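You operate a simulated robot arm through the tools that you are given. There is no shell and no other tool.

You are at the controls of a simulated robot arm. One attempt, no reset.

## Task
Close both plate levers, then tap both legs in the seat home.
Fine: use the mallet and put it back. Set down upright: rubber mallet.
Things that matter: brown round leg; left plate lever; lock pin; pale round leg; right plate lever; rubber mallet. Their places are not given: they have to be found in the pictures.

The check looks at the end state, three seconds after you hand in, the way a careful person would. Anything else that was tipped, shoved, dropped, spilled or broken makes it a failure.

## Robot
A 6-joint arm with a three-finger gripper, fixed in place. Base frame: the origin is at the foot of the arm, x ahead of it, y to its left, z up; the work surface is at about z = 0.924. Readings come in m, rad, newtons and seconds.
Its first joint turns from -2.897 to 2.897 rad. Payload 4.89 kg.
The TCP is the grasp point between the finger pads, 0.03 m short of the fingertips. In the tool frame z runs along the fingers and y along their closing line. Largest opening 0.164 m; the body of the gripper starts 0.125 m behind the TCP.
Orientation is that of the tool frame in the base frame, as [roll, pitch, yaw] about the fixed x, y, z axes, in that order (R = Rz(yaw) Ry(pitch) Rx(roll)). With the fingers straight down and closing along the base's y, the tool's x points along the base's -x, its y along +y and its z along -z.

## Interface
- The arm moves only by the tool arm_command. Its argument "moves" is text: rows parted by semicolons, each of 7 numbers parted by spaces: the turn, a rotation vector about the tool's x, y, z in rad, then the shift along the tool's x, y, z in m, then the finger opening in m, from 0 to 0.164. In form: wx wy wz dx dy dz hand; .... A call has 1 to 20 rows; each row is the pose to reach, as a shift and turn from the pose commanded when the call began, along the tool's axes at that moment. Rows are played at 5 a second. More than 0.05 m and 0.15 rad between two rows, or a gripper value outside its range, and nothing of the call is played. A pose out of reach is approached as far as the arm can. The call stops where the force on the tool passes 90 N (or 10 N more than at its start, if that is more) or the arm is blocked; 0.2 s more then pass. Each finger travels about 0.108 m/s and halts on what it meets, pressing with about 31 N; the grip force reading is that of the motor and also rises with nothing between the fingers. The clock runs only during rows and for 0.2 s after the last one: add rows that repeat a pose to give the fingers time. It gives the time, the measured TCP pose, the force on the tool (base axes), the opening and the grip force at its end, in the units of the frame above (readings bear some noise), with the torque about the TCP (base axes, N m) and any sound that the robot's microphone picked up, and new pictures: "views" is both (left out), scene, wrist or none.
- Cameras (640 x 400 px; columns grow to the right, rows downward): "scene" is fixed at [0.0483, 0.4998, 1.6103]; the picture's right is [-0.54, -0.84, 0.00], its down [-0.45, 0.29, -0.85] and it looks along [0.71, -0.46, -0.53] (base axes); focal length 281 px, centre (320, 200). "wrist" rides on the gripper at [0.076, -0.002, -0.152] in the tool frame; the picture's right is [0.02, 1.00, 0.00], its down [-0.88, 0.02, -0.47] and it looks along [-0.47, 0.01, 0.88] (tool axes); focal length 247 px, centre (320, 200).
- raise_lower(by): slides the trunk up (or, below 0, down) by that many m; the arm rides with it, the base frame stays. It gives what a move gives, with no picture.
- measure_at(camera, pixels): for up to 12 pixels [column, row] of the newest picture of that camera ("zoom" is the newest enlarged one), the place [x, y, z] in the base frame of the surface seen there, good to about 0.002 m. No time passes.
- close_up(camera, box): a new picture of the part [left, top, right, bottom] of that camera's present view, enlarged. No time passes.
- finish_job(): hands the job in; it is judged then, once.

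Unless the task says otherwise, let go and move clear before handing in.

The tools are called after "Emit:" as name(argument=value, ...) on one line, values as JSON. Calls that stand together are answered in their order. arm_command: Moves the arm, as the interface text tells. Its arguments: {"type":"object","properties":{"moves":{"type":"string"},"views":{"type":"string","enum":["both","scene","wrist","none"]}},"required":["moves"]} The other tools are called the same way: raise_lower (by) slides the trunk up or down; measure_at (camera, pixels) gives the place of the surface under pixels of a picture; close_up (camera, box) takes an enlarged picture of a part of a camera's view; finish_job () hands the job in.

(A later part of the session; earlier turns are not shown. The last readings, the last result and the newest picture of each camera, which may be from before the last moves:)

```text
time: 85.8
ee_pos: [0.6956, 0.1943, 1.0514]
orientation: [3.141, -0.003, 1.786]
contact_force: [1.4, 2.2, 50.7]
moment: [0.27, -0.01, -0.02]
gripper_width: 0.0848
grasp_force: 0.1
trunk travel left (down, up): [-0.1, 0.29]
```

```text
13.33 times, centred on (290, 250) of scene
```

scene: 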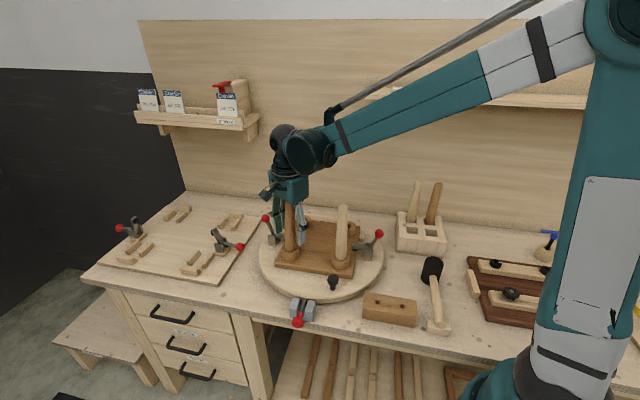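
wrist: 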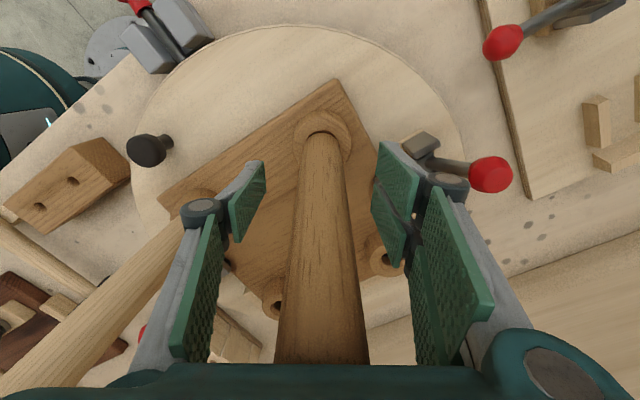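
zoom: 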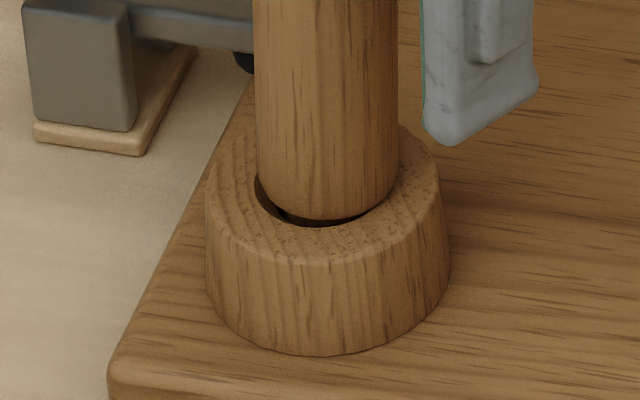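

The palm is pressing with ~50 N on the still-leaning leg. I'll drag the top +8.5 mm in y to the upright position under this load.

Emit:
arm_command(moves="0 0 0 0.002 0.0004 0 0.085; 0 0 0 0.004 0.0008 0 0.085; 0 0 0 0.006 0.0013 0 0.085; 0 0 0 0.0083 0.0018 0 0.085; 0 0 0 0.0083 0.0018 0 0.085")

Emit:
close_up(camera="scene", box=[275, 235, 305, 265])

Emit:
measure_at(camera="wrist", pixels=[[323, 145], [323, 170], [322, 200], [321, 240], [321, 280], [321, 320], [321, 345]])

```text
time: 87.0
ee_pos: [0.6941, 0.2029, 1.0507]
orientation: [3.14, -0.001, 1.787]
contact_force: [1.2, 0.1, 52.2]
moment: [0.0, -0.06, 0.0]
gripper_width: 0.085
grasp_force: 0.0
trunk travel left (down, up): [-0.1, 0.29]
```

scene: 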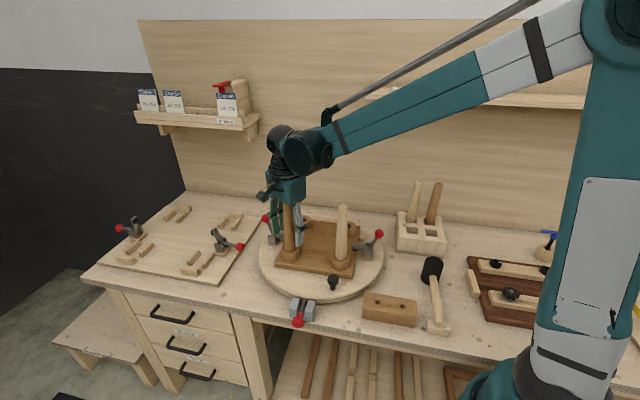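
wrist: 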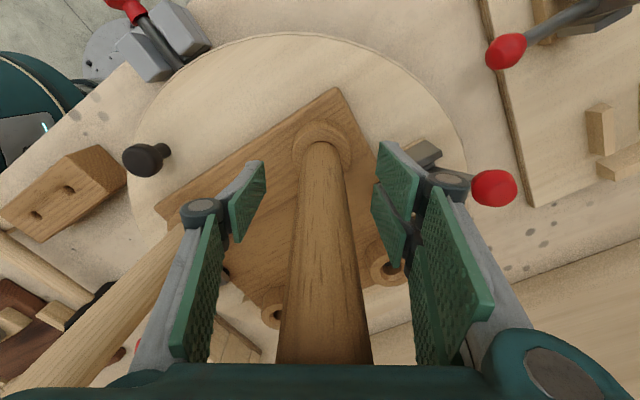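

```text
13.33 times, centred on (290, 250) of scene
```

zoom: 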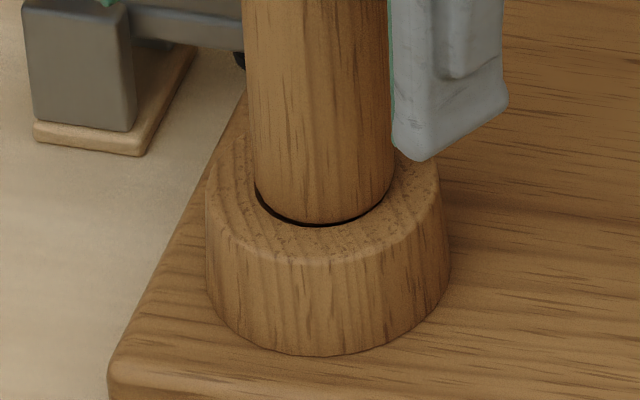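

```text
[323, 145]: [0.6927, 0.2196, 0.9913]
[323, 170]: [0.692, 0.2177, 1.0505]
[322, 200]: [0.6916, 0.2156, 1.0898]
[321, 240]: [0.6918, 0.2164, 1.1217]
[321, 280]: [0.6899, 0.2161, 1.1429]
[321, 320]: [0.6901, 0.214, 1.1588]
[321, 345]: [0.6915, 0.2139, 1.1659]
```

The leg is upright under 52 N with no side load. I'll press a bit harder, toward 80 N, to close the last of the gap.

Emit:
arm_command(moves="0 0 0 0.001 0 0.001 0.085; 0 0 0 0.002 0 0.002 0.085; 0 0 0 0.002 0 0.003 0.085; 0 0 0 0.002 0 0.004 0.085; 0 0 0 0.002 0 0.004 0.085")

Emit:
close_up(camera="scene", box=[275, 235, 305, 265])

Emit:
measure_at(camera="wrist", pixels=[[323, 145], [323, 170], [322, 200], [321, 240], [321, 280], [321, 320], [321, 345]])

```text
time: 87.8
ee_pos: [0.6955, 0.2048, 1.0511]
orientation: [3.139, -0.001, 1.785]
contact_force: [-0.6, -0.1, 61.1]
moment: [-0.1, -0.28, 0.01]
gripper_width: 0.0847
grasp_force: 0.1
trunk travel left (down, up): [-0.1, 0.29]
stopped in row 3: the force on the tool passed its limit at 93 N (the readings are from after the stop); the commanded pose is now the measured one
```

scene: 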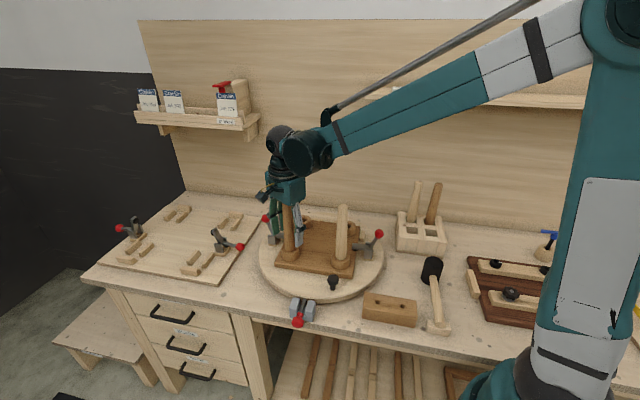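
wrist: 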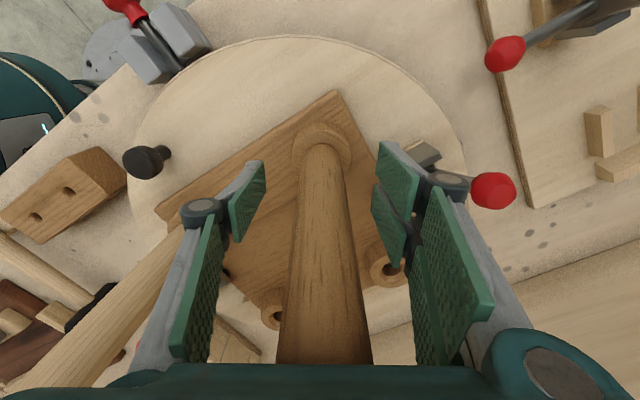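

```text
13.33 times, centred on (290, 250) of scene
```

zoom: 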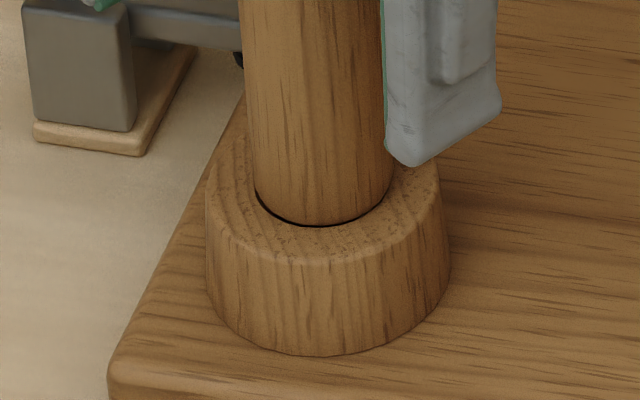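

```text
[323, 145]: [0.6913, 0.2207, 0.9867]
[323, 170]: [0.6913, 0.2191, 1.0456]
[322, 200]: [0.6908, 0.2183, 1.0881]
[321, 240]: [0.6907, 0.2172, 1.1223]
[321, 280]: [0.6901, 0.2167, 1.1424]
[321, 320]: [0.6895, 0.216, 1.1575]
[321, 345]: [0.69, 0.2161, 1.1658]
```

A 93 N peak produced no further travel and the line at the base is now hair-thin. I'll lift the palm straight up and see how the leg settles.

Emit:
arm_command(moves="0 0 0 0 0 -0.003 0.085; 0 0 0 0 0 -0.01 0.085; 0 0 0 0 0 -0.04 0.085; 0 0 0 0 0 -0.08 0.085; 0 0 0 0 0 -0.08 0.085")

Emit:
close_up(camera="scene", box=[275, 235, 305, 265])

Emit:
close_up(camera="wrist", box=[240, 90, 400, 280])

```text
time: 89.0
ee_pos: [0.697, 0.2036, 1.1271]
orientation: [3.141, 0.0, 1.785]
contact_force: [-0.1, 0.0, -1.5]
moment: [0.0, 0.01, 0.01]
gripper_width: 0.0853
grasp_force: 0.1
trunk travel left (down, up): [-0.1, 0.29]
```

scene: 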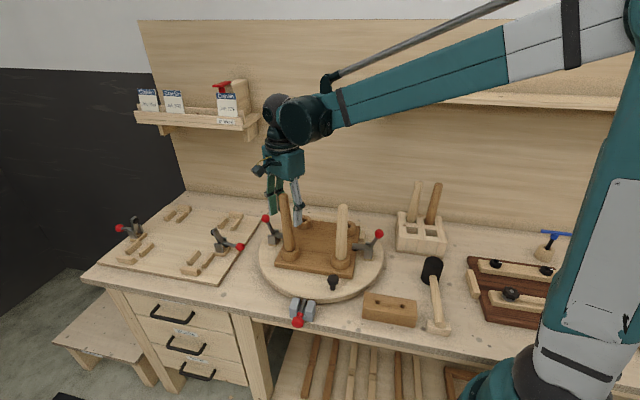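
wrist: 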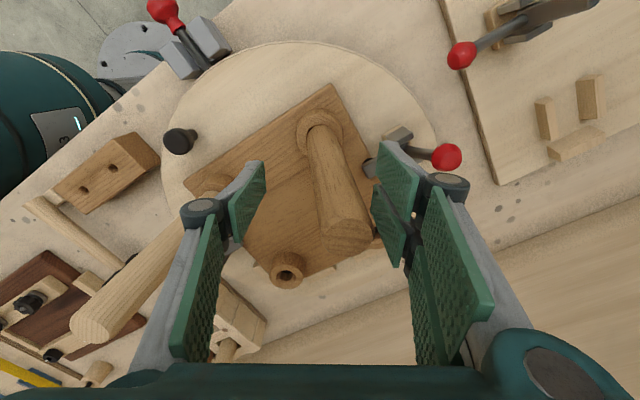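

```text
13.33 times, centred on (290, 250) of scene
```

zoom: 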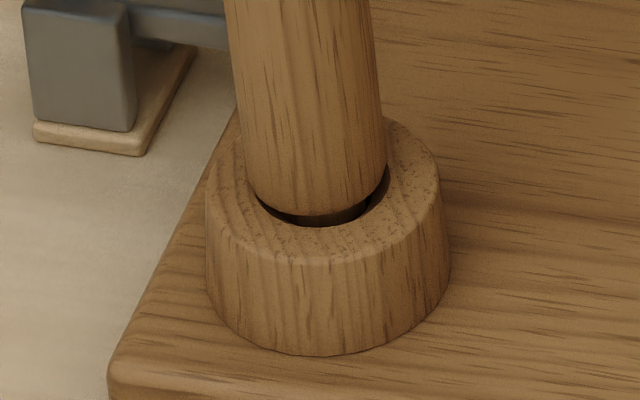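

```text
2.11 times, centred on (320, 185) of wrist
```

zoom: 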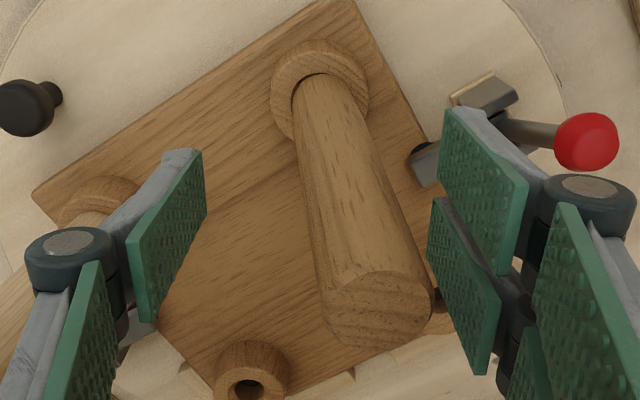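

The leg pops into a lean as soon as it's unloaded, this time toward +x. I'll measure precisely where its top and shoulder are now.

Emit:
measure_at(camera="wrist", pixels=[[347, 235], [335, 232], [360, 234], [347, 226], [347, 244], [318, 118], [322, 140], [330, 170]])

Emit:
close_up(camera="scene", box=[281, 243, 299, 257])

Emit:
measure_at(camera="zoom", pixels=[[300, 170], [300, 200], [300, 208], [300, 215], [300, 222], [300, 228], [360, 190], [375, 175], [385, 165], [240, 185], [330, 215], [345, 205]])

```text
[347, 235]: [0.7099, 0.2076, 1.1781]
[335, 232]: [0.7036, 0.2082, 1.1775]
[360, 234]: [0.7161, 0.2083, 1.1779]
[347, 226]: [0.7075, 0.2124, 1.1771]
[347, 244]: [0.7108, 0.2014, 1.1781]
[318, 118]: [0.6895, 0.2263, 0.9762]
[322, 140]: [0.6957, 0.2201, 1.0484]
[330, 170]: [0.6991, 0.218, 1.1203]
```

```text
16.00 times, centred on (290, 250) of scene
```

zoom: 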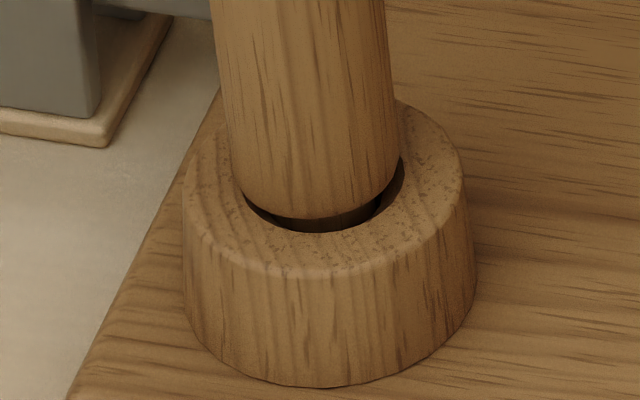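

```text
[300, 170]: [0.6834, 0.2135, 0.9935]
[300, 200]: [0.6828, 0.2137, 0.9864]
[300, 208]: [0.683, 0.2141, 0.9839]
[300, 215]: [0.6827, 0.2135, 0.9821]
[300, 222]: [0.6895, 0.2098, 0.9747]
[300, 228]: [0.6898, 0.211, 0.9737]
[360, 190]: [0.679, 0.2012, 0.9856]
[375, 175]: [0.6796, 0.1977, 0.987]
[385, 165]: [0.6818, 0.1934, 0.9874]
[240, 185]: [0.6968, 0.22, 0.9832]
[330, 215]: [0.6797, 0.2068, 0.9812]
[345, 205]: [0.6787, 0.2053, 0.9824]
```

The pale leg and now the brown leg sit at ~4.4° lean when free. Before touching them again, I'll check whether the lean drifts with time by simply waiting.

Emit:
arm_command(moves="0 0 0 0 0 -0.03 0.085; 0 0 0 0 0 -0.07 0.085; 0 0 0 0 0 -0.11 0.085; 0 0 0 0 0 -0.15 0.085; 0 0 0 0 0 -0.18 0.085; 0 0 0 0 0 -0.18 0.085; 0 0 0 0 0 -0.18 0.085; 0 0 0 0 0 -0.18 0.085; 0 0 0 0 0 -0.18 0.085; 0 0 0 0 0 -0.18 0.085; 0 0 0 0 0 -0.18 0.085; 0 0 0 0 0 -0.18 0.085; 0 0 0 0 0 -0.18 0.085; 0 0 0 0 0 -0.18 0.085; 0 0 0 0 0 -0.18 0.085")

Emit:
close_up(camera="scene", box=[255, 180, 355, 270])

Emit:
close_up(camera="wrist", box=[200, 50, 440, 250])

```text
time: 92.2
ee_pos: [0.6944, 0.2026, 1.3066]
orientation: [3.139, 0.0, 1.785]
contact_force: [-0.1, 0.1, -0.6]
moment: [0.01, 0.01, -0.01]
gripper_width: 0.0846
grasp_force: 0.1
trunk travel left (down, up): [-0.1, 0.29]
```

scene: 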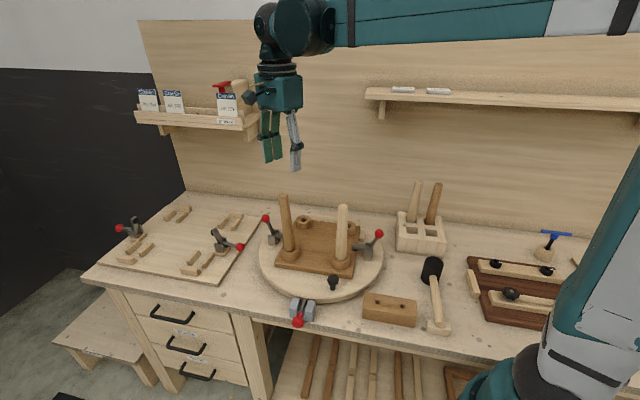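
wrist: 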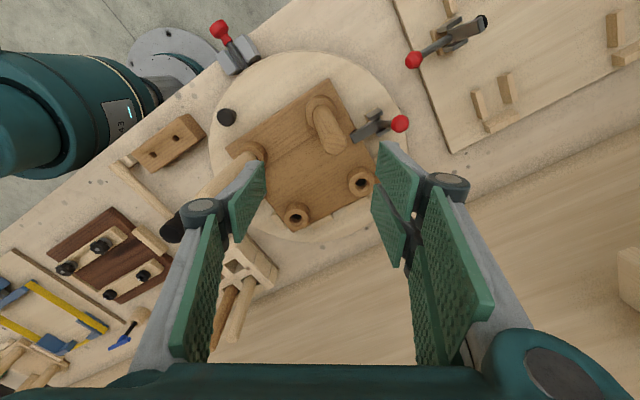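

```text
4.44 times, centred on (305, 225) of scene
```

zoom: 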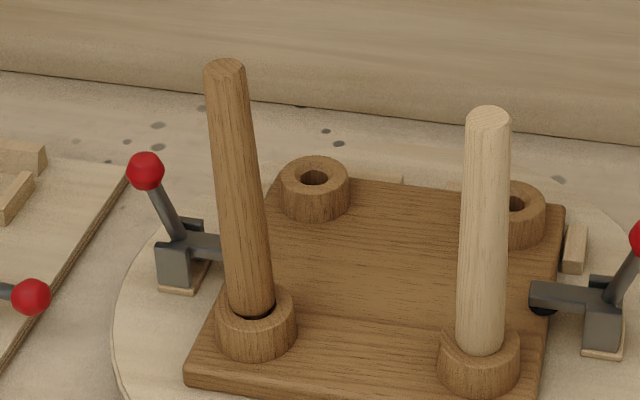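

```text
2.00 times, centred on (320, 150) of wrist
```

zoom: 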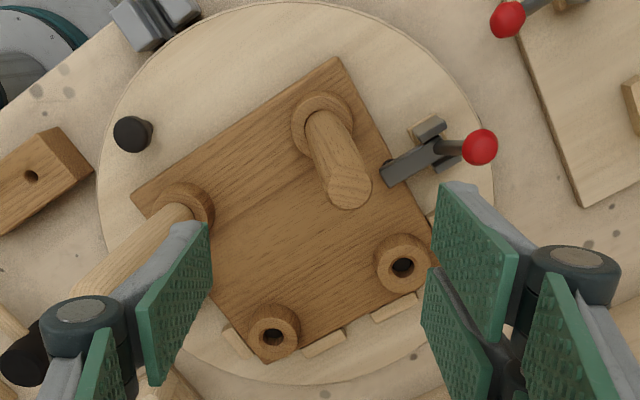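

Emit:
measure_at(camera="scene", pixels=[[283.2, 195.3], [280, 195], [286.5, 195.5], [283.2, 193.8], [283.2, 197], [342.8, 206.5], [339.5, 206.2], [346, 206.8], [342.8, 205], [342.8, 208.2]])

Emit:
close_up(camera="wrist", box=[290, 80, 360, 170])

Emit:
close_up(camera="scene", box=[281, 243, 299, 257])

```text
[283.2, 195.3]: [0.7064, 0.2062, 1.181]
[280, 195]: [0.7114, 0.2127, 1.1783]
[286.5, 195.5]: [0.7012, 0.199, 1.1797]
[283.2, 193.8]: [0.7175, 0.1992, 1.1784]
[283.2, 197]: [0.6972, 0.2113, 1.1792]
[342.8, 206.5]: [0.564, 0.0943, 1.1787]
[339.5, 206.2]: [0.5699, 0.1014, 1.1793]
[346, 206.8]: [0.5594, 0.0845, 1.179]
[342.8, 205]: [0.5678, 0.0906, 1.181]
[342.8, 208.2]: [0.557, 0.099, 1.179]
```

```text
4.44 times, centred on (325, 125) of wrist
```

zoom: 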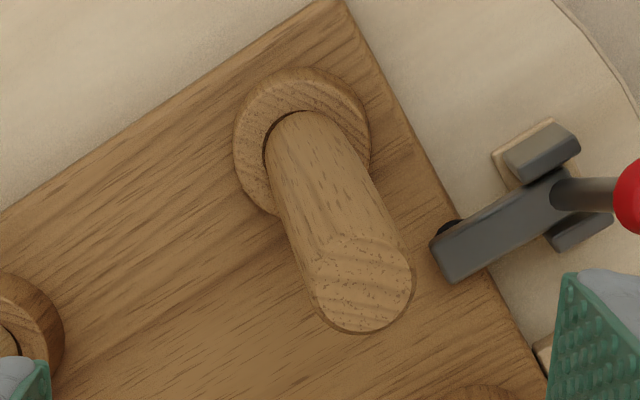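

```text
16.00 times, centred on (290, 250) of scene
```

zoom: 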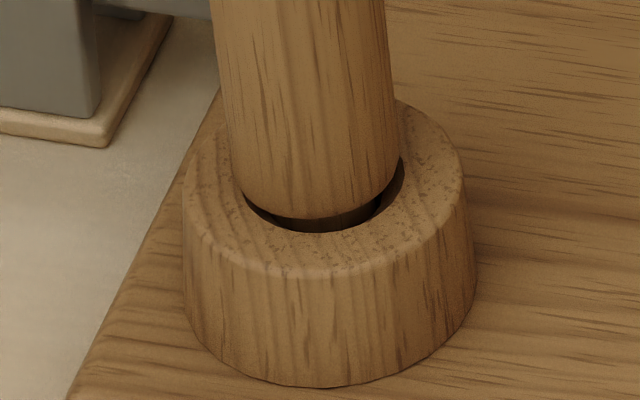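

There's no drift, so friction is holding the lean. Squeezing adds vertical drag, so instead I'll cage the brown leg loosely between the pads (no grip) and bend it back past upright sideways, then check where it rests.

Emit:
arm_command(moves="0 0 0 0 0.006 0.04 0.07; 0 0 0 0 0.0117 0.08 0.065; 0 0 0 0 0.0117 0.12 0.065; 0 0 0 0 0.0117 0.15 0.065; 0 0 0 0 0.0117 0.1666 0.065; 0 0 0 0 0.0117 0.1666 0.05; 0 0 0 0 0.0117 0.1666 0.042; 0 0 0 0 0.0117 0.1666 0.036; 0 0 0 0 0.0117 0.1666 0.036")

Emit:
close_up(camera="wrist", box=[260, 90, 380, 240])

```text
time: 94.2
ee_pos: [0.7056, 0.2076, 1.1402]
orientation: [3.14, -0.002, 1.785]
contact_force: [1.0, -0.3, 0.1]
moment: [-0.01, 0.01, 0.03]
gripper_width: 0.0361
grasp_force: 0.0
trunk travel left (down, up): [-0.1, 0.29]
```

scene: 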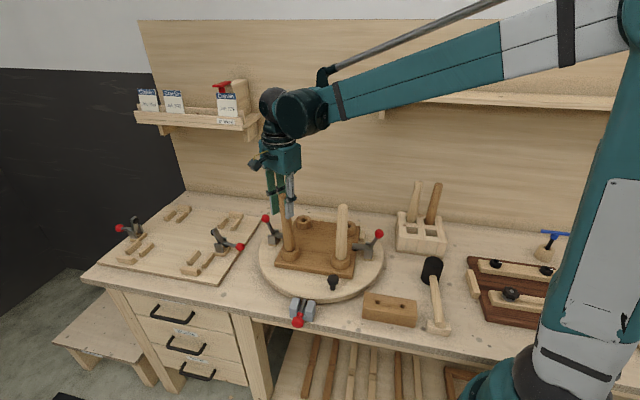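
wrist: 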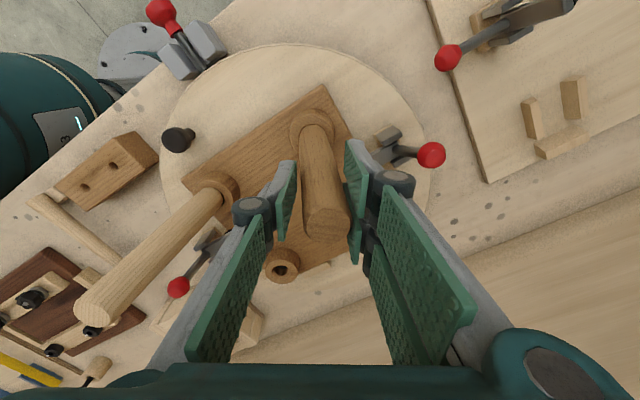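

```text
2.67 times, centred on (320, 165) of wrist
```

zoom: 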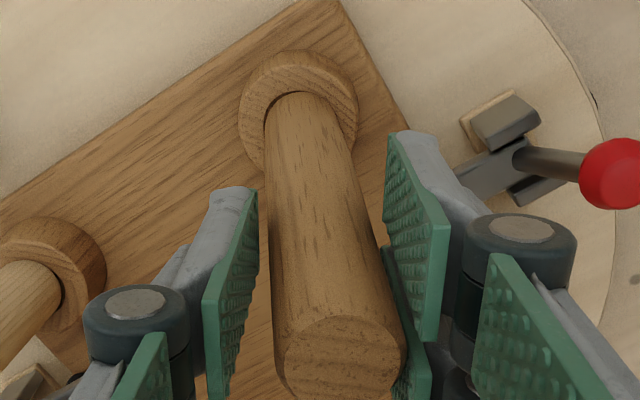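

The leg is caged with its top near the right pad. I'll push along tool −y about 19 mm (4 mm past upright), then back off and look.

Emit:
arm_command(moves="0 0 0 0 -0.004 0 0.036; 0 0 0 0 -0.008 0 0.036; 0 0 0 0 -0.012 0 0.036; 0 0 0 0 -0.0155 0 0.036; 0 0 0 0 -0.0187 0 0.036; 0 0 0 0 -0.0187 0 0.036; 0 0 0 0 -0.0155 0 0.036; 0 0 0 0 -0.0125 0 0.036; 0 0 0 0 -0.0115 0 0.036; 0 0 0 0 -0.0115 0 0.036")

Emit:
close_up(camera="wrist", box=[260, 90, 380, 240])

Emit:
close_up(camera="scene", box=[275, 235, 305, 265])

```text
time: 96.4
ee_pos: [0.695, 0.2046, 1.1407]
orientation: [3.139, -0.003, 1.784]
contact_force: [0.7, -0.4, -0.1]
moment: [-0.03, 0.01, 0.04]
gripper_width: 0.0361
grasp_force: 0.1
trunk travel left (down, up): [-0.1, 0.29]
```

scene: 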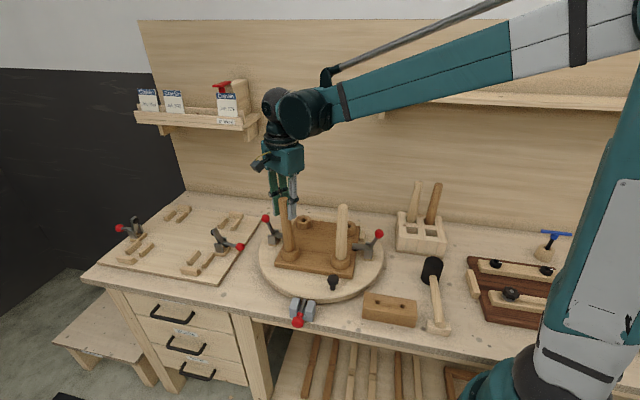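
wrist: 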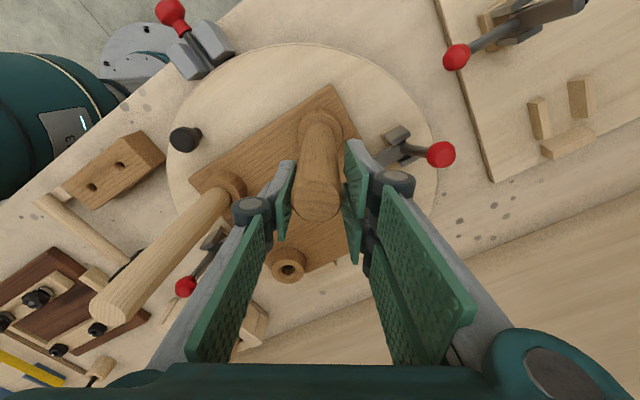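

```text
2.67 times, centred on (320, 165) of wrist
```

zoom: 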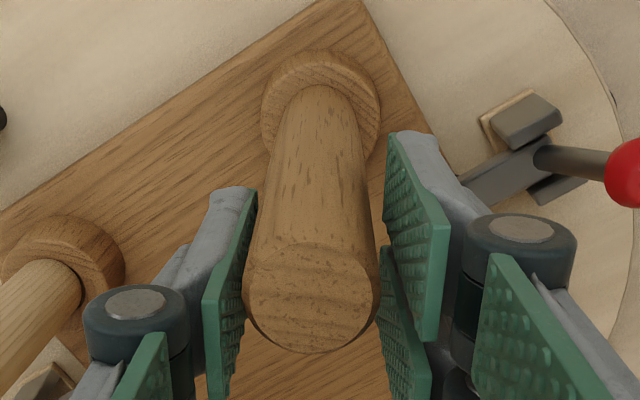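

```text
13.33 times, centred on (290, 250) of scene
```

zoom: 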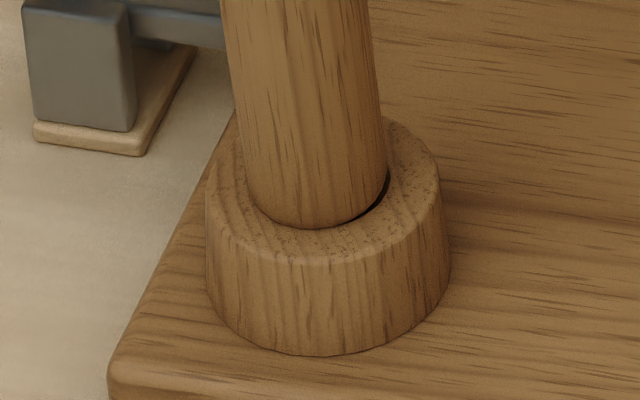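

The x lean is gone but the leg swung round to +y at a similar angle, as if it's rocking on its rim. I'll push it gently with one pad and read the force to learn how firmly it's held.

Emit:
arm_command(moves="0 0 0 0 0.003 0 0.036; 0 0 0 0 0.006 0 0.036; 0 0 0 0 0.009 0 0.036; 0 0 0 0 0.009 0 0.036")

Emit:
close_up(camera="wrist", box=[260, 90, 380, 240])

Emit:
measure_at(camera="wrist", pixels=[[316, 196], [316, 200], [316, 204], [316, 208], [316, 212], [305, 202], [330, 202]])

```text
time: 97.4
ee_pos: [0.7053, 0.2055, 1.142]
orientation: [3.141, -0.002, 1.784]
contact_force: [-0.9, -0.9, 0.7]
moment: [0.0, 0.0, -0.01]
gripper_width: 0.0366
grasp_force: 0.6
trunk travel left (down, up): [-0.1, 0.29]
```

scene: 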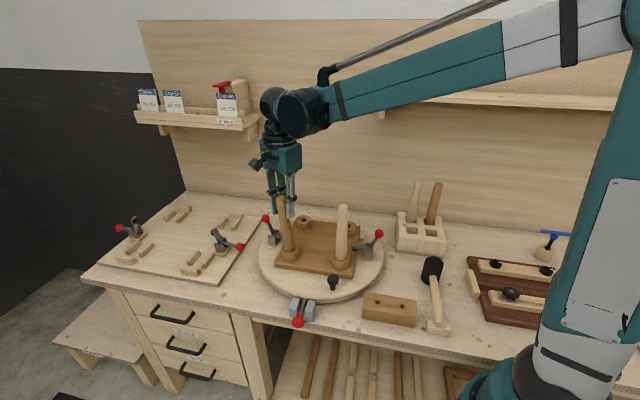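
wrist: 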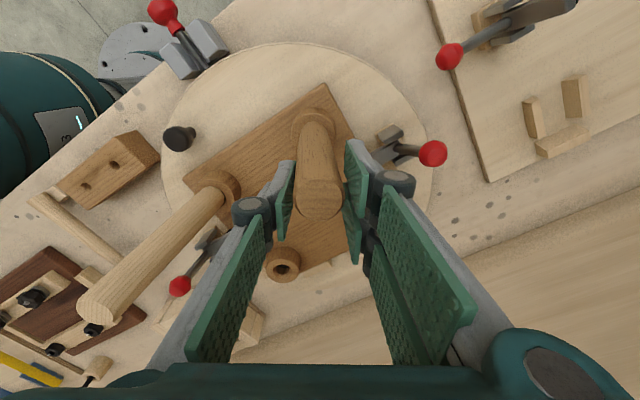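

```text
2.67 times, centred on (320, 165) of wrist
```

zoom: 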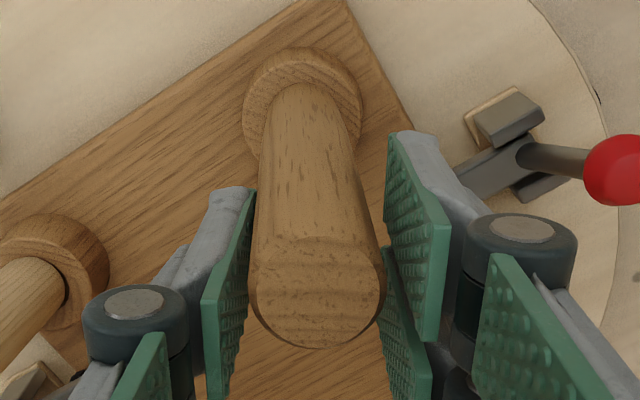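

```text
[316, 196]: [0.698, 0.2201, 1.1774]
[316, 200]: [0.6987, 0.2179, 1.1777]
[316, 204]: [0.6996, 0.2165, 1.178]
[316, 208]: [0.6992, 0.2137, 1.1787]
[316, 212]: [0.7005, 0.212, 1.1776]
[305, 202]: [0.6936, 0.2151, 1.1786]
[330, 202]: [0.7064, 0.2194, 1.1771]
```

The leg moves with less than 1 N: it rocks freely at about 4.5° rather than being held. I'll test whether it's still held axially by gripping it gently and lifting just 2 mm while reading the force.

Emit:
arm_command(moves="0 0 0 0.005 0 0 0.036; 0 0 0 0.010 0 0 0.036; 0 0 0 0.010 -0.004 0 0.036; 0 0 0 0.010 -0.006 0 0.036; 0 0 0 0.010 -0.006 0 0.03; 0 0 0 0.010 -0.006 0 0.02; 0 0 0 0.010 -0.006 0 0.02; 0 0 0 0.010 -0.006 0 0.02", views="wrist")

Emit:
arm_command(moves="0 0 0 0 0 -0.001 0.02; 0 0 0 0 0 -0.002 0.02; 0 0 0 0 0 -0.002 0.02")

Emit:
close_up(camera="scene", box=[281, 243, 299, 257])

```text
time: 99.2
ee_pos: [0.6952, 0.2152, 1.1424]
orientation: [3.141, -0.001, 1.787]
contact_force: [-2.0, -0.1, 0.2]
moment: [-0.04, 0.43, -0.03]
gripper_width: 0.029
grasp_force: 30.6
trunk travel left (down, up): [-0.1, 0.29]
```

wrist: 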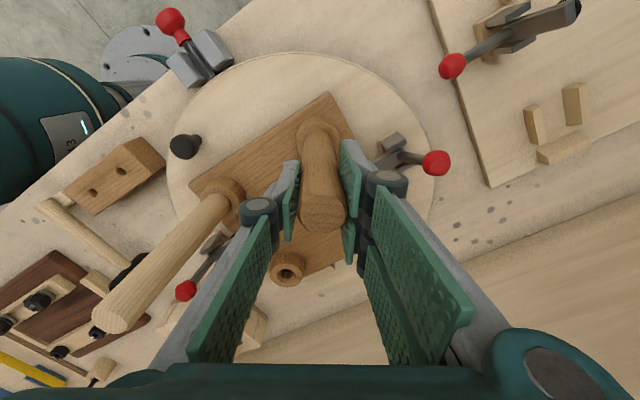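

```text
time: 100.0
ee_pos: [0.696, 0.2156, 1.1446]
orientation: [3.141, 0.0, 1.786]
contact_force: [-0.5, -3.4, -9.5]
moment: [-0.4, 0.06, 0.05]
gripper_width: 0.029
grasp_force: 31.5
trunk travel left (down, up): [-0.1, 0.29]
```

scene: 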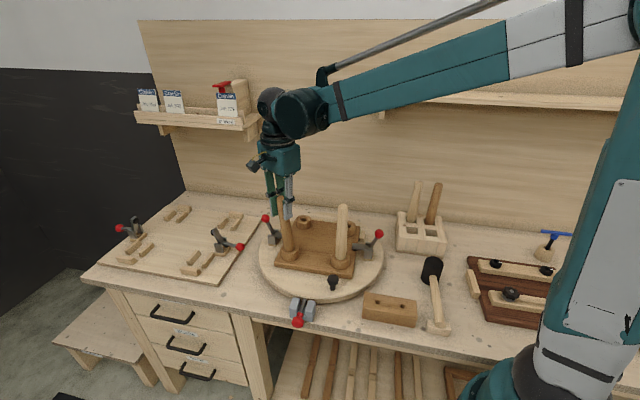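
wrist: 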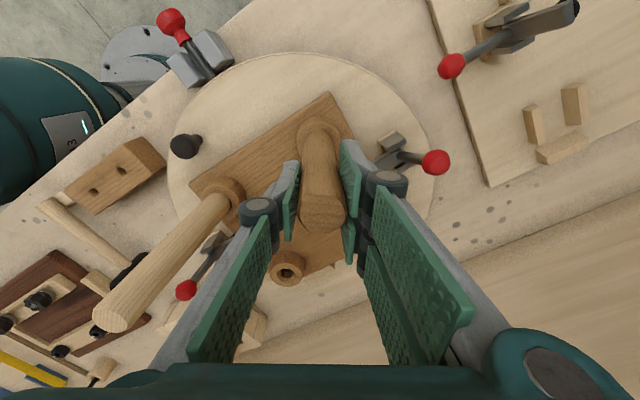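

```text
16.00 times, centred on (290, 250) of scene
```

zoom: 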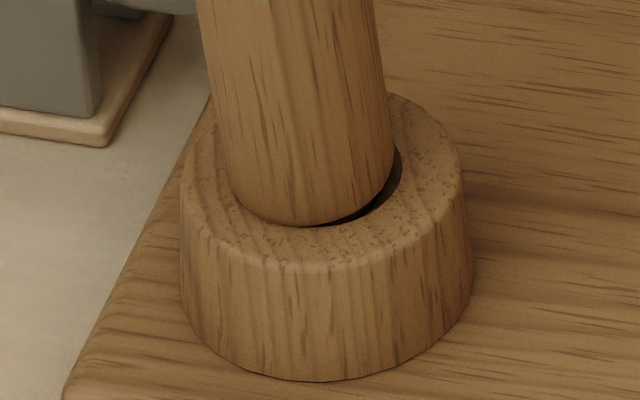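

Lifting 2 mm met ~10 N and slightly raised the seat, so the leg is still gripped axially by the bore. I'll lower back at once and release in place.

Emit:
arm_command(moves="0 0 0 0 0 0.001 0.02; 0 0 0 0 0 0.002 0.02; 0 0 0 0 0 0.0035 0.02; 0 0 0 0 0 0.0035 0.02", views="none")

Emit:
arm_command(moves="0 0 0 0 0 0 0.031; 0 0 0 0 0 0 0.036; 0 0 0 0 0 0 0.05; 0 0 0 0 0 0 0.07; 0 0 0 0 0 0 0.085; 0 0 0 0 0 0 0.085")

Emit:
close_up(camera="wrist", box=[240, 90, 400, 280])

Emit:
close_up(camera="scene", box=[281, 243, 299, 257])

```text
time: 101.0
ee_pos: [0.696, 0.2153, 1.1414]
orientation: [3.14, -0.003, 1.784]
contact_force: [1.2, -0.3, 23.3]
moment: [-0.2, -0.18, -0.04]
gripper_width: 0.0289
grasp_force: 31.3
trunk travel left (down, up): [-0.1, 0.29]
```

```text
time: 102.4
ee_pos: [0.696, 0.2159, 1.1399]
orientation: [3.14, -0.002, 1.785]
contact_force: [-0.7, -0.5, 0.0]
moment: [0.01, 0.01, -0.01]
gripper_width: 0.0848
grasp_force: 0.0
trunk travel left (down, up): [-0.1, 0.29]
```

scene: 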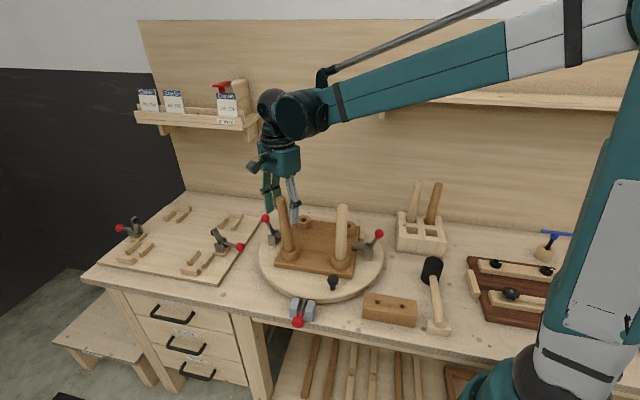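
wrist: 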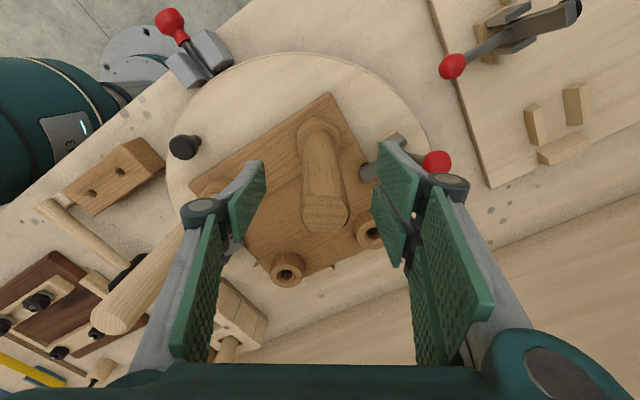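

```text
2.11 times, centred on (320, 185) of wrist
```

zoom: 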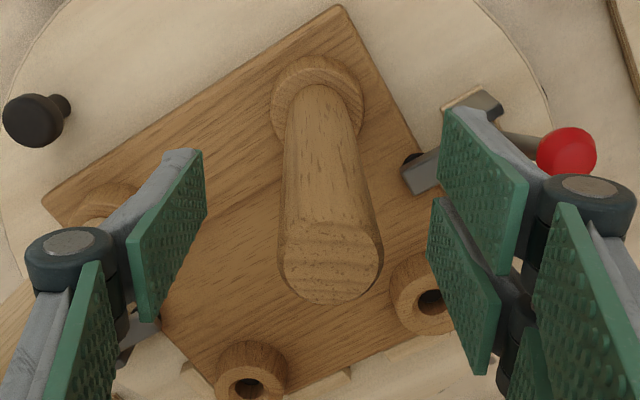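

```text
16.00 times, centred on (290, 250) of scene
```

zoom: 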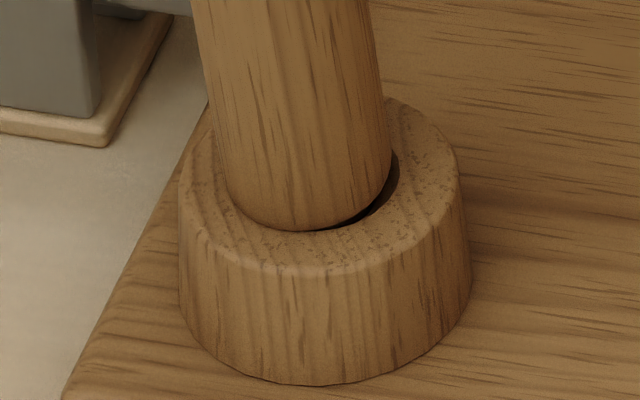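

Emit:
measure_at(camera="wrist", pixels=[[325, 216], [325, 210], [325, 222], [313, 214], [337, 216]])

Emit:
measure_at(camera="zoom", pixels=[[186, 185], [190, 215], [225, 250], [300, 270], [380, 260], [440, 220], [455, 185], [430, 140], [205, 150]])

```text
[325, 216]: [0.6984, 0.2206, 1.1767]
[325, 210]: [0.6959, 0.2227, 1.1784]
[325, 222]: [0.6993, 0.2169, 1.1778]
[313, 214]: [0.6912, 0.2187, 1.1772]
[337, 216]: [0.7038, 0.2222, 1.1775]
```

```text
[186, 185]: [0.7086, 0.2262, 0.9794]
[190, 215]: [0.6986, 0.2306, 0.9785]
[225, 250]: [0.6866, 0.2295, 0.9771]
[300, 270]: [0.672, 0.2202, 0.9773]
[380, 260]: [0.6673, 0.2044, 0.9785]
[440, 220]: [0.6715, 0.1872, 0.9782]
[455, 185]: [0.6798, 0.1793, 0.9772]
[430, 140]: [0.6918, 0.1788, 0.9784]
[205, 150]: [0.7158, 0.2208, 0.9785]
```

The brown leg's boss is now at about (0.694,0.204) and the leg top at (0.698,0.219). I'll bring the palm down over the top, gently this time, to re-seat it without over-pressing.

Emit:
arm_command(moves="0 0 0 0.0026 0.0026 0.02 0.085; 0 0 0 0.0026 0.0026 0.045 0.085; 0 0 0 0.0026 0.0026 0.07 0.085; 0 0 0 0.0026 0.0026 0.08 0.085; 0 0 0 0.0026 0.0026 0.084 0.085; 0 0 0 0.0026 0.0026 0.0865 0.085; 0 0 0 0.0026 0.0026 0.0875 0.085; 0 0 0 0.0026 0.0026 0.0875 0.085", views="scene")

```text
time: 104.2
ee_pos: [0.6987, 0.2188, 1.0528]
orientation: [3.139, -0.002, 1.785]
contact_force: [0.3, 0.0, 0.6]
moment: [0.01, -0.01, 0.02]
gripper_width: 0.0847
grasp_force: 0.1
trunk travel left (down, up): [-0.1, 0.29]
```

scene: 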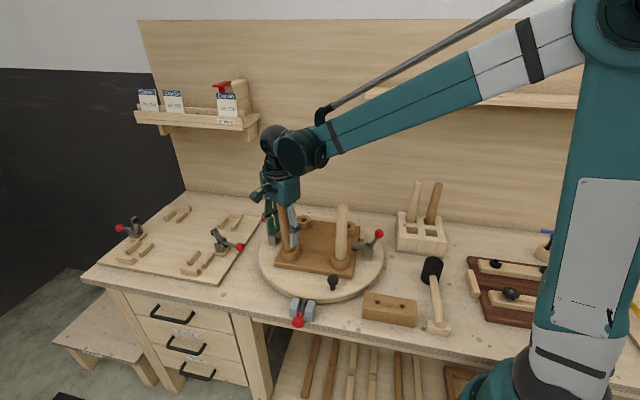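

Not touching yet at TCP z=1.0528. I'll creep another 1–2 mm to a light contact.

Emit:
arm_command(moves="0 0 0 0 0 0.0007 0.085; 0 0 0 0 0 0.0012 0.085; 0 0 0 0 0 0.0012 0.085", views="none")

```text
time: 105.0
ee_pos: [0.697, 0.2181, 1.0528]
orientation: [3.139, -0.001, 1.785]
contact_force: [0.1, -1.3, 17.3]
moment: [-0.17, -0.02, 0.01]
gripper_width: 0.0849
grasp_force: 0.0
trunk travel left (down, up): [-0.1, 0.29]
```

Light contact at 17 N. I'll drag the top to over the boss while easing down 1.5 mm, so it uprights under a modest load.

Emit:
arm_command(moves="0 0 0 -0.0023 -0.0011 0.0003 0.085; 0 0 0 -0.0046 -0.0022 0.0006 0.085; 0 0 0 -0.007 -0.0034 0.0008 0.085; 0 0 0 -0.0093 -0.0045 0.001 0.085; 0 0 0 -0.0116 -0.0057 0.0012 0.085; 0 0 0 -0.0139 -0.0068 0.0014 0.085; 0 0 0 -0.0139 -0.0068 0.0014 0.085")

Emit:
close_up(camera="scene", box=[281, 243, 299, 257])

Emit:
measure_at(camera="wrist", pixels=[[323, 145], [323, 170], [322, 200], [321, 240], [321, 280], [321, 320], [321, 345]])

```text
time: 106.6
ee_pos: [0.6933, 0.2037, 1.0518]
orientation: [3.138, -0.003, 1.784]
contact_force: [0.6, -0.7, 59.4]
moment: [0.05, -0.24, 0.02]
gripper_width: 0.0849
grasp_force: 0.0
trunk travel left (down, up): [-0.1, 0.29]
```

scene: 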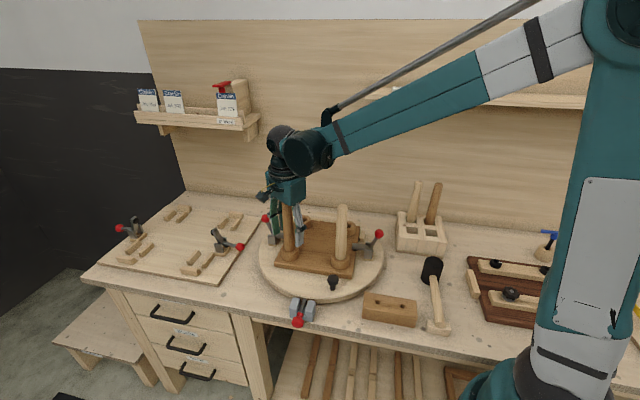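
wrist: 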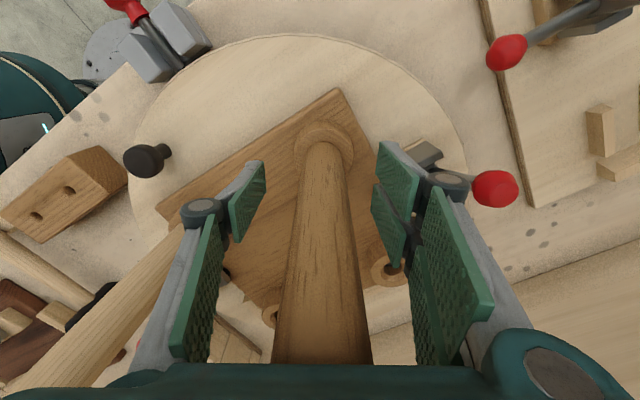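

```text
16.00 times, centred on (290, 250) of scene
```

zoom: 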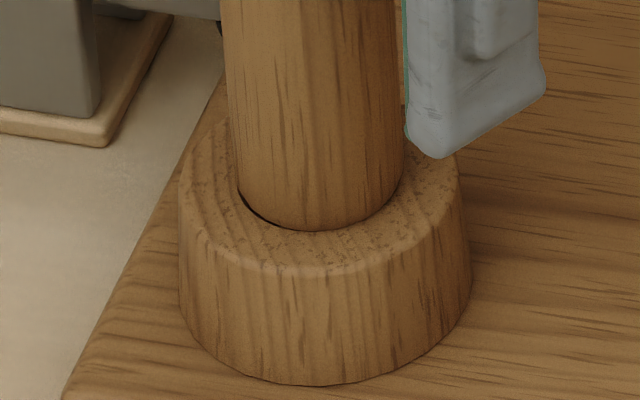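

```text
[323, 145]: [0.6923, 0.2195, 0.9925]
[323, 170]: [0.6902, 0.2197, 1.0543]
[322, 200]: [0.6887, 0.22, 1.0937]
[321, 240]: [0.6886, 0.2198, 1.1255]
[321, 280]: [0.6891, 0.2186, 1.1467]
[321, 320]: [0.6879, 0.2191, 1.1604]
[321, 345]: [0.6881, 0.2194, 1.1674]
```

Load is 59 N and the leg is within ~1.7° of upright, leaning slightly −x. I'll trim the top by (+5,−3) mm and ease the load a little.

Emit:
arm_command(moves="0 0 0 -0.0013 0.0014 -0.0004 0.085; 0 0 0 -0.0027 0.0029 -0.0006 0.085; 0 0 0 -0.004 0.0043 -0.0008 0.085; 0 0 0 -0.004 0.0043 -0.0008 0.085")

Emit:
close_up(camera="scene", box=[281, 243, 299, 257])

Emit:
measure_at(camera="wrist", pixels=[[323, 145], [323, 170], [322, 200], [321, 240], [321, 280], [321, 320], [321, 345]])

```text
time: 107.6
ee_pos: [0.6977, 0.2011, 1.0499]
orientation: [3.139, -0.003, 1.786]
contact_force: [0.6, 0.0, 39.4]
moment: [0.09, 0.06, 0.01]
gripper_width: 0.0853
grasp_force: 0.2
trunk travel left (down, up): [-0.1, 0.29]
```

scene: 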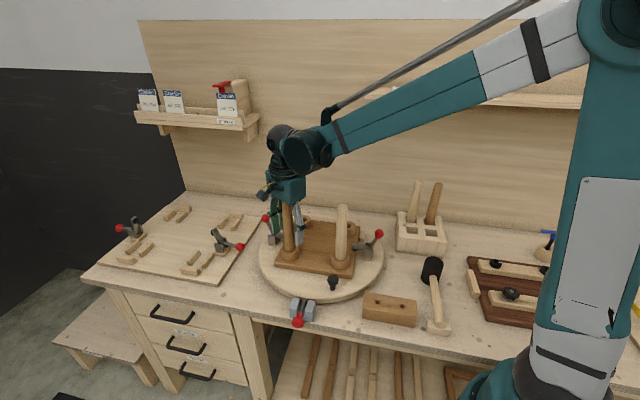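
wrist: 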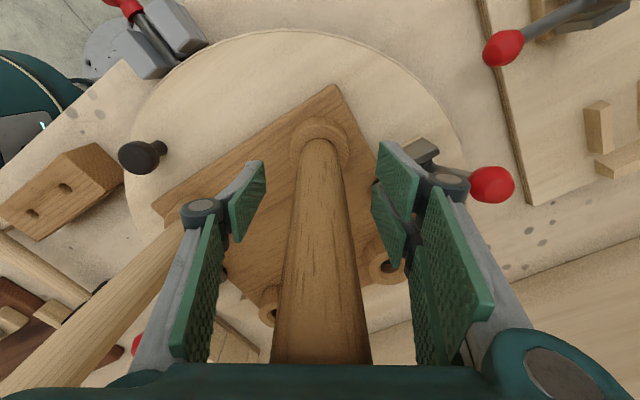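

```text
16.00 times, centred on (290, 250) of scene
```

zoom: 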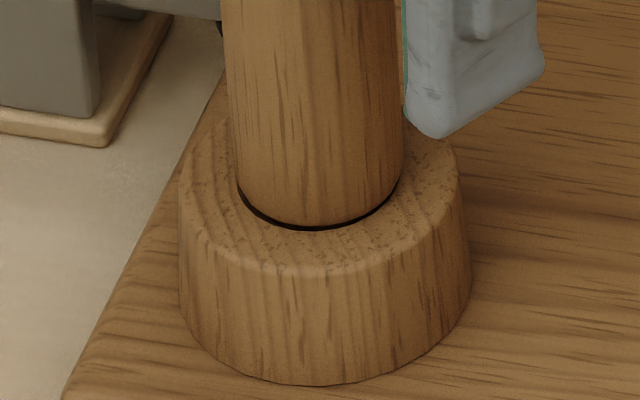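

```text
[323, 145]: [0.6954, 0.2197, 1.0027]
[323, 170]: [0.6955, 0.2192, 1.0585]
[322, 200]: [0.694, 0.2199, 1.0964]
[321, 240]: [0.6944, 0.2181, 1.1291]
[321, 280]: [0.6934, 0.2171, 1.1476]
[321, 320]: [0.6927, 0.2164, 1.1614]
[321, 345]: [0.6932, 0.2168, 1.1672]
```

Upright now at 39 N with an even hairline gap. I'll press up to about 65 N, then unload slowly in small steps.

Emit:
arm_command(moves="0 0 0 -0.0003 0.0015 0.0005 0.085; 0 0 0 -0.0005 0.0025 0.001 0.085; 0 0 0 -0.0005 0.0025 0.0014 0.085; 0 0 0 -0.0005 0.0025 0.0014 0.085")

Emit:
close_up(camera="scene", box=[281, 243, 299, 257])

Emit:
measure_at(camera="wrist", pixels=[[323, 145], [323, 170], [322, 200], [321, 240], [321, 280], [321, 320], [321, 345]])

```text
time: 108.6
ee_pos: [0.7022, 0.2004, 1.0498]
orientation: [3.138, -0.001, 1.786]
contact_force: [0.5, 0.0, 69.7]
moment: [0.11, 0.25, 0.03]
gripper_width: 0.085
grasp_force: 0.1
trunk travel left (down, up): [-0.1, 0.29]
```

scene: 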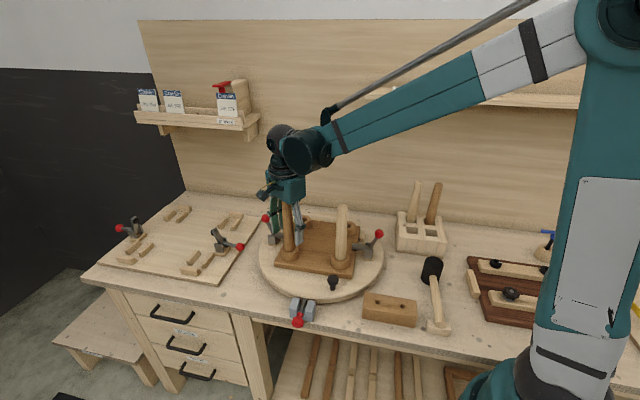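
wrist: 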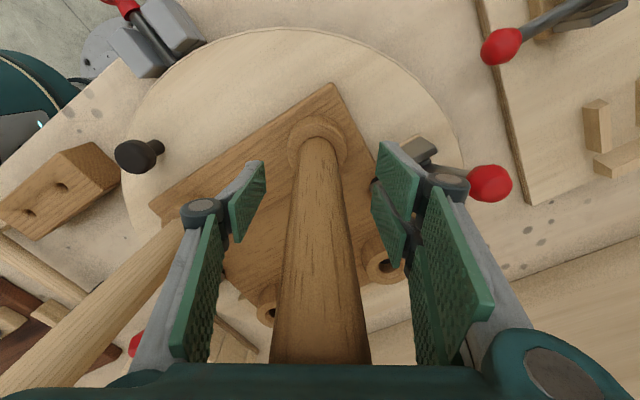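

```text
16.00 times, centred on (290, 250) of scene
```

zoom: 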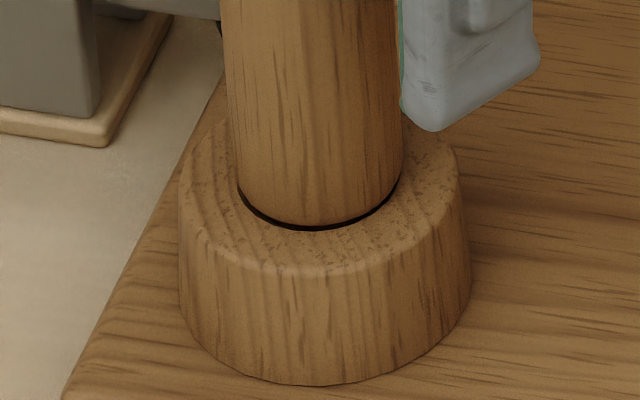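

```text
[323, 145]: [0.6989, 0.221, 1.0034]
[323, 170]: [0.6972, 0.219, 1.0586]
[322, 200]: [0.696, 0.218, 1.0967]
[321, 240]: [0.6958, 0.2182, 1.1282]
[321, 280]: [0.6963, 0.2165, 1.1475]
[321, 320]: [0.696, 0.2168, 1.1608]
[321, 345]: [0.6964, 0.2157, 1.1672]
```

At 70 N the leg doesn't move and the hairline is unchanged, so it's truly bottomed and that line is just its rounded edge. Now I'll unload slowly, half a millimetre at a time.

Emit:
arm_command(moves="0 0 0 0 0 -0.0003 0.085; 0 0 0 0 0 -0.0006 0.085; 0 0 0 0 0 -0.0009 0.085; 0 0 0 0 0 -0.0012 0.085; 0 0 0 0 0 -0.0015 0.085; 0 0 0 0 0 -0.0018 0.085; 0 0 0 0 0 -0.0018 0.085", views="scene")

Emit:
close_up(camera="scene", box=[281, 243, 299, 257])

```text
time: 110.2
ee_pos: [0.7014, 0.2004, 1.051]
orientation: [3.139, -0.004, 1.784]
contact_force: [-0.5, -0.8, 38.2]
moment: [0.06, 0.23, 0.0]
gripper_width: 0.0849
grasp_force: 0.0
trunk travel left (down, up): [-0.1, 0.29]
```

scene: 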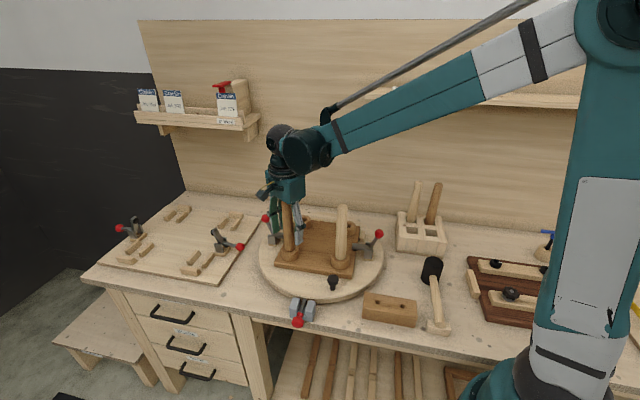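

```text
16.00 times, centred on (290, 250) of scene
```

zoom: 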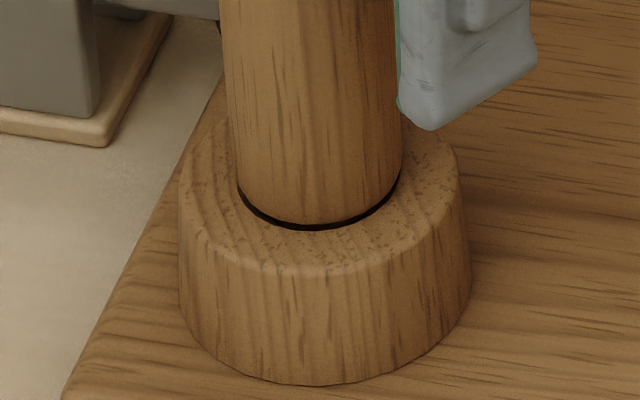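

Down to 38 N and still upright. I'll continue unloading to nearly zero.

Emit:
arm_command(moves="0 0 0 0 0 -0.0004 0.085; 0 0 0 0 0 -0.0008 0.085; 0 0 0 0 0 -0.0012 0.085; 0 0 0 0 0 -0.0016 0.085; 0 0 0 0 0 -0.0018 0.085; 0 0 0 0 0 -0.0018 0.085; 0 0 0 0 0 -0.0018 0.085", views="scene")

Emit:
close_up(camera="scene", box=[281, 243, 299, 257])

```text
time: 111.8
ee_pos: [0.7028, 0.201, 1.0516]
orientation: [3.14, -0.002, 1.785]
contact_force: [-0.5, 0.0, 6.2]
moment: [0.08, 0.02, 0.01]
gripper_width: 0.0852
grasp_force: 0.1
trunk travel left (down, up): [-0.1, 0.29]
```

scene: 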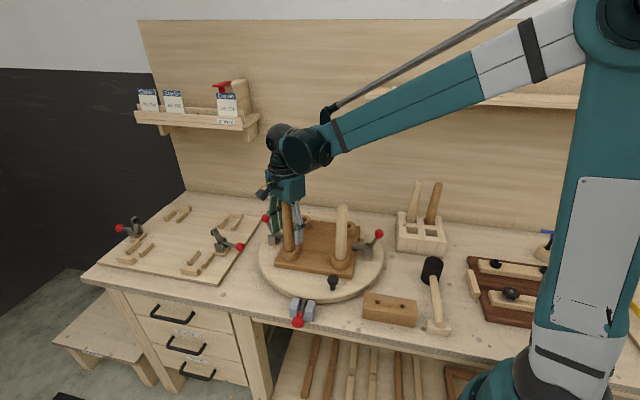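

```text
16.00 times, centred on (290, 250) of scene
```

zoom: 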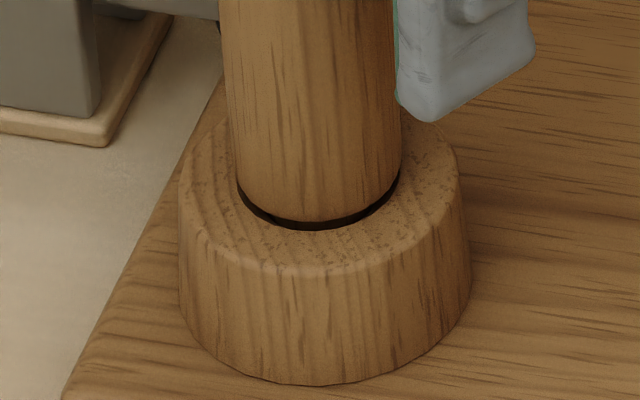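

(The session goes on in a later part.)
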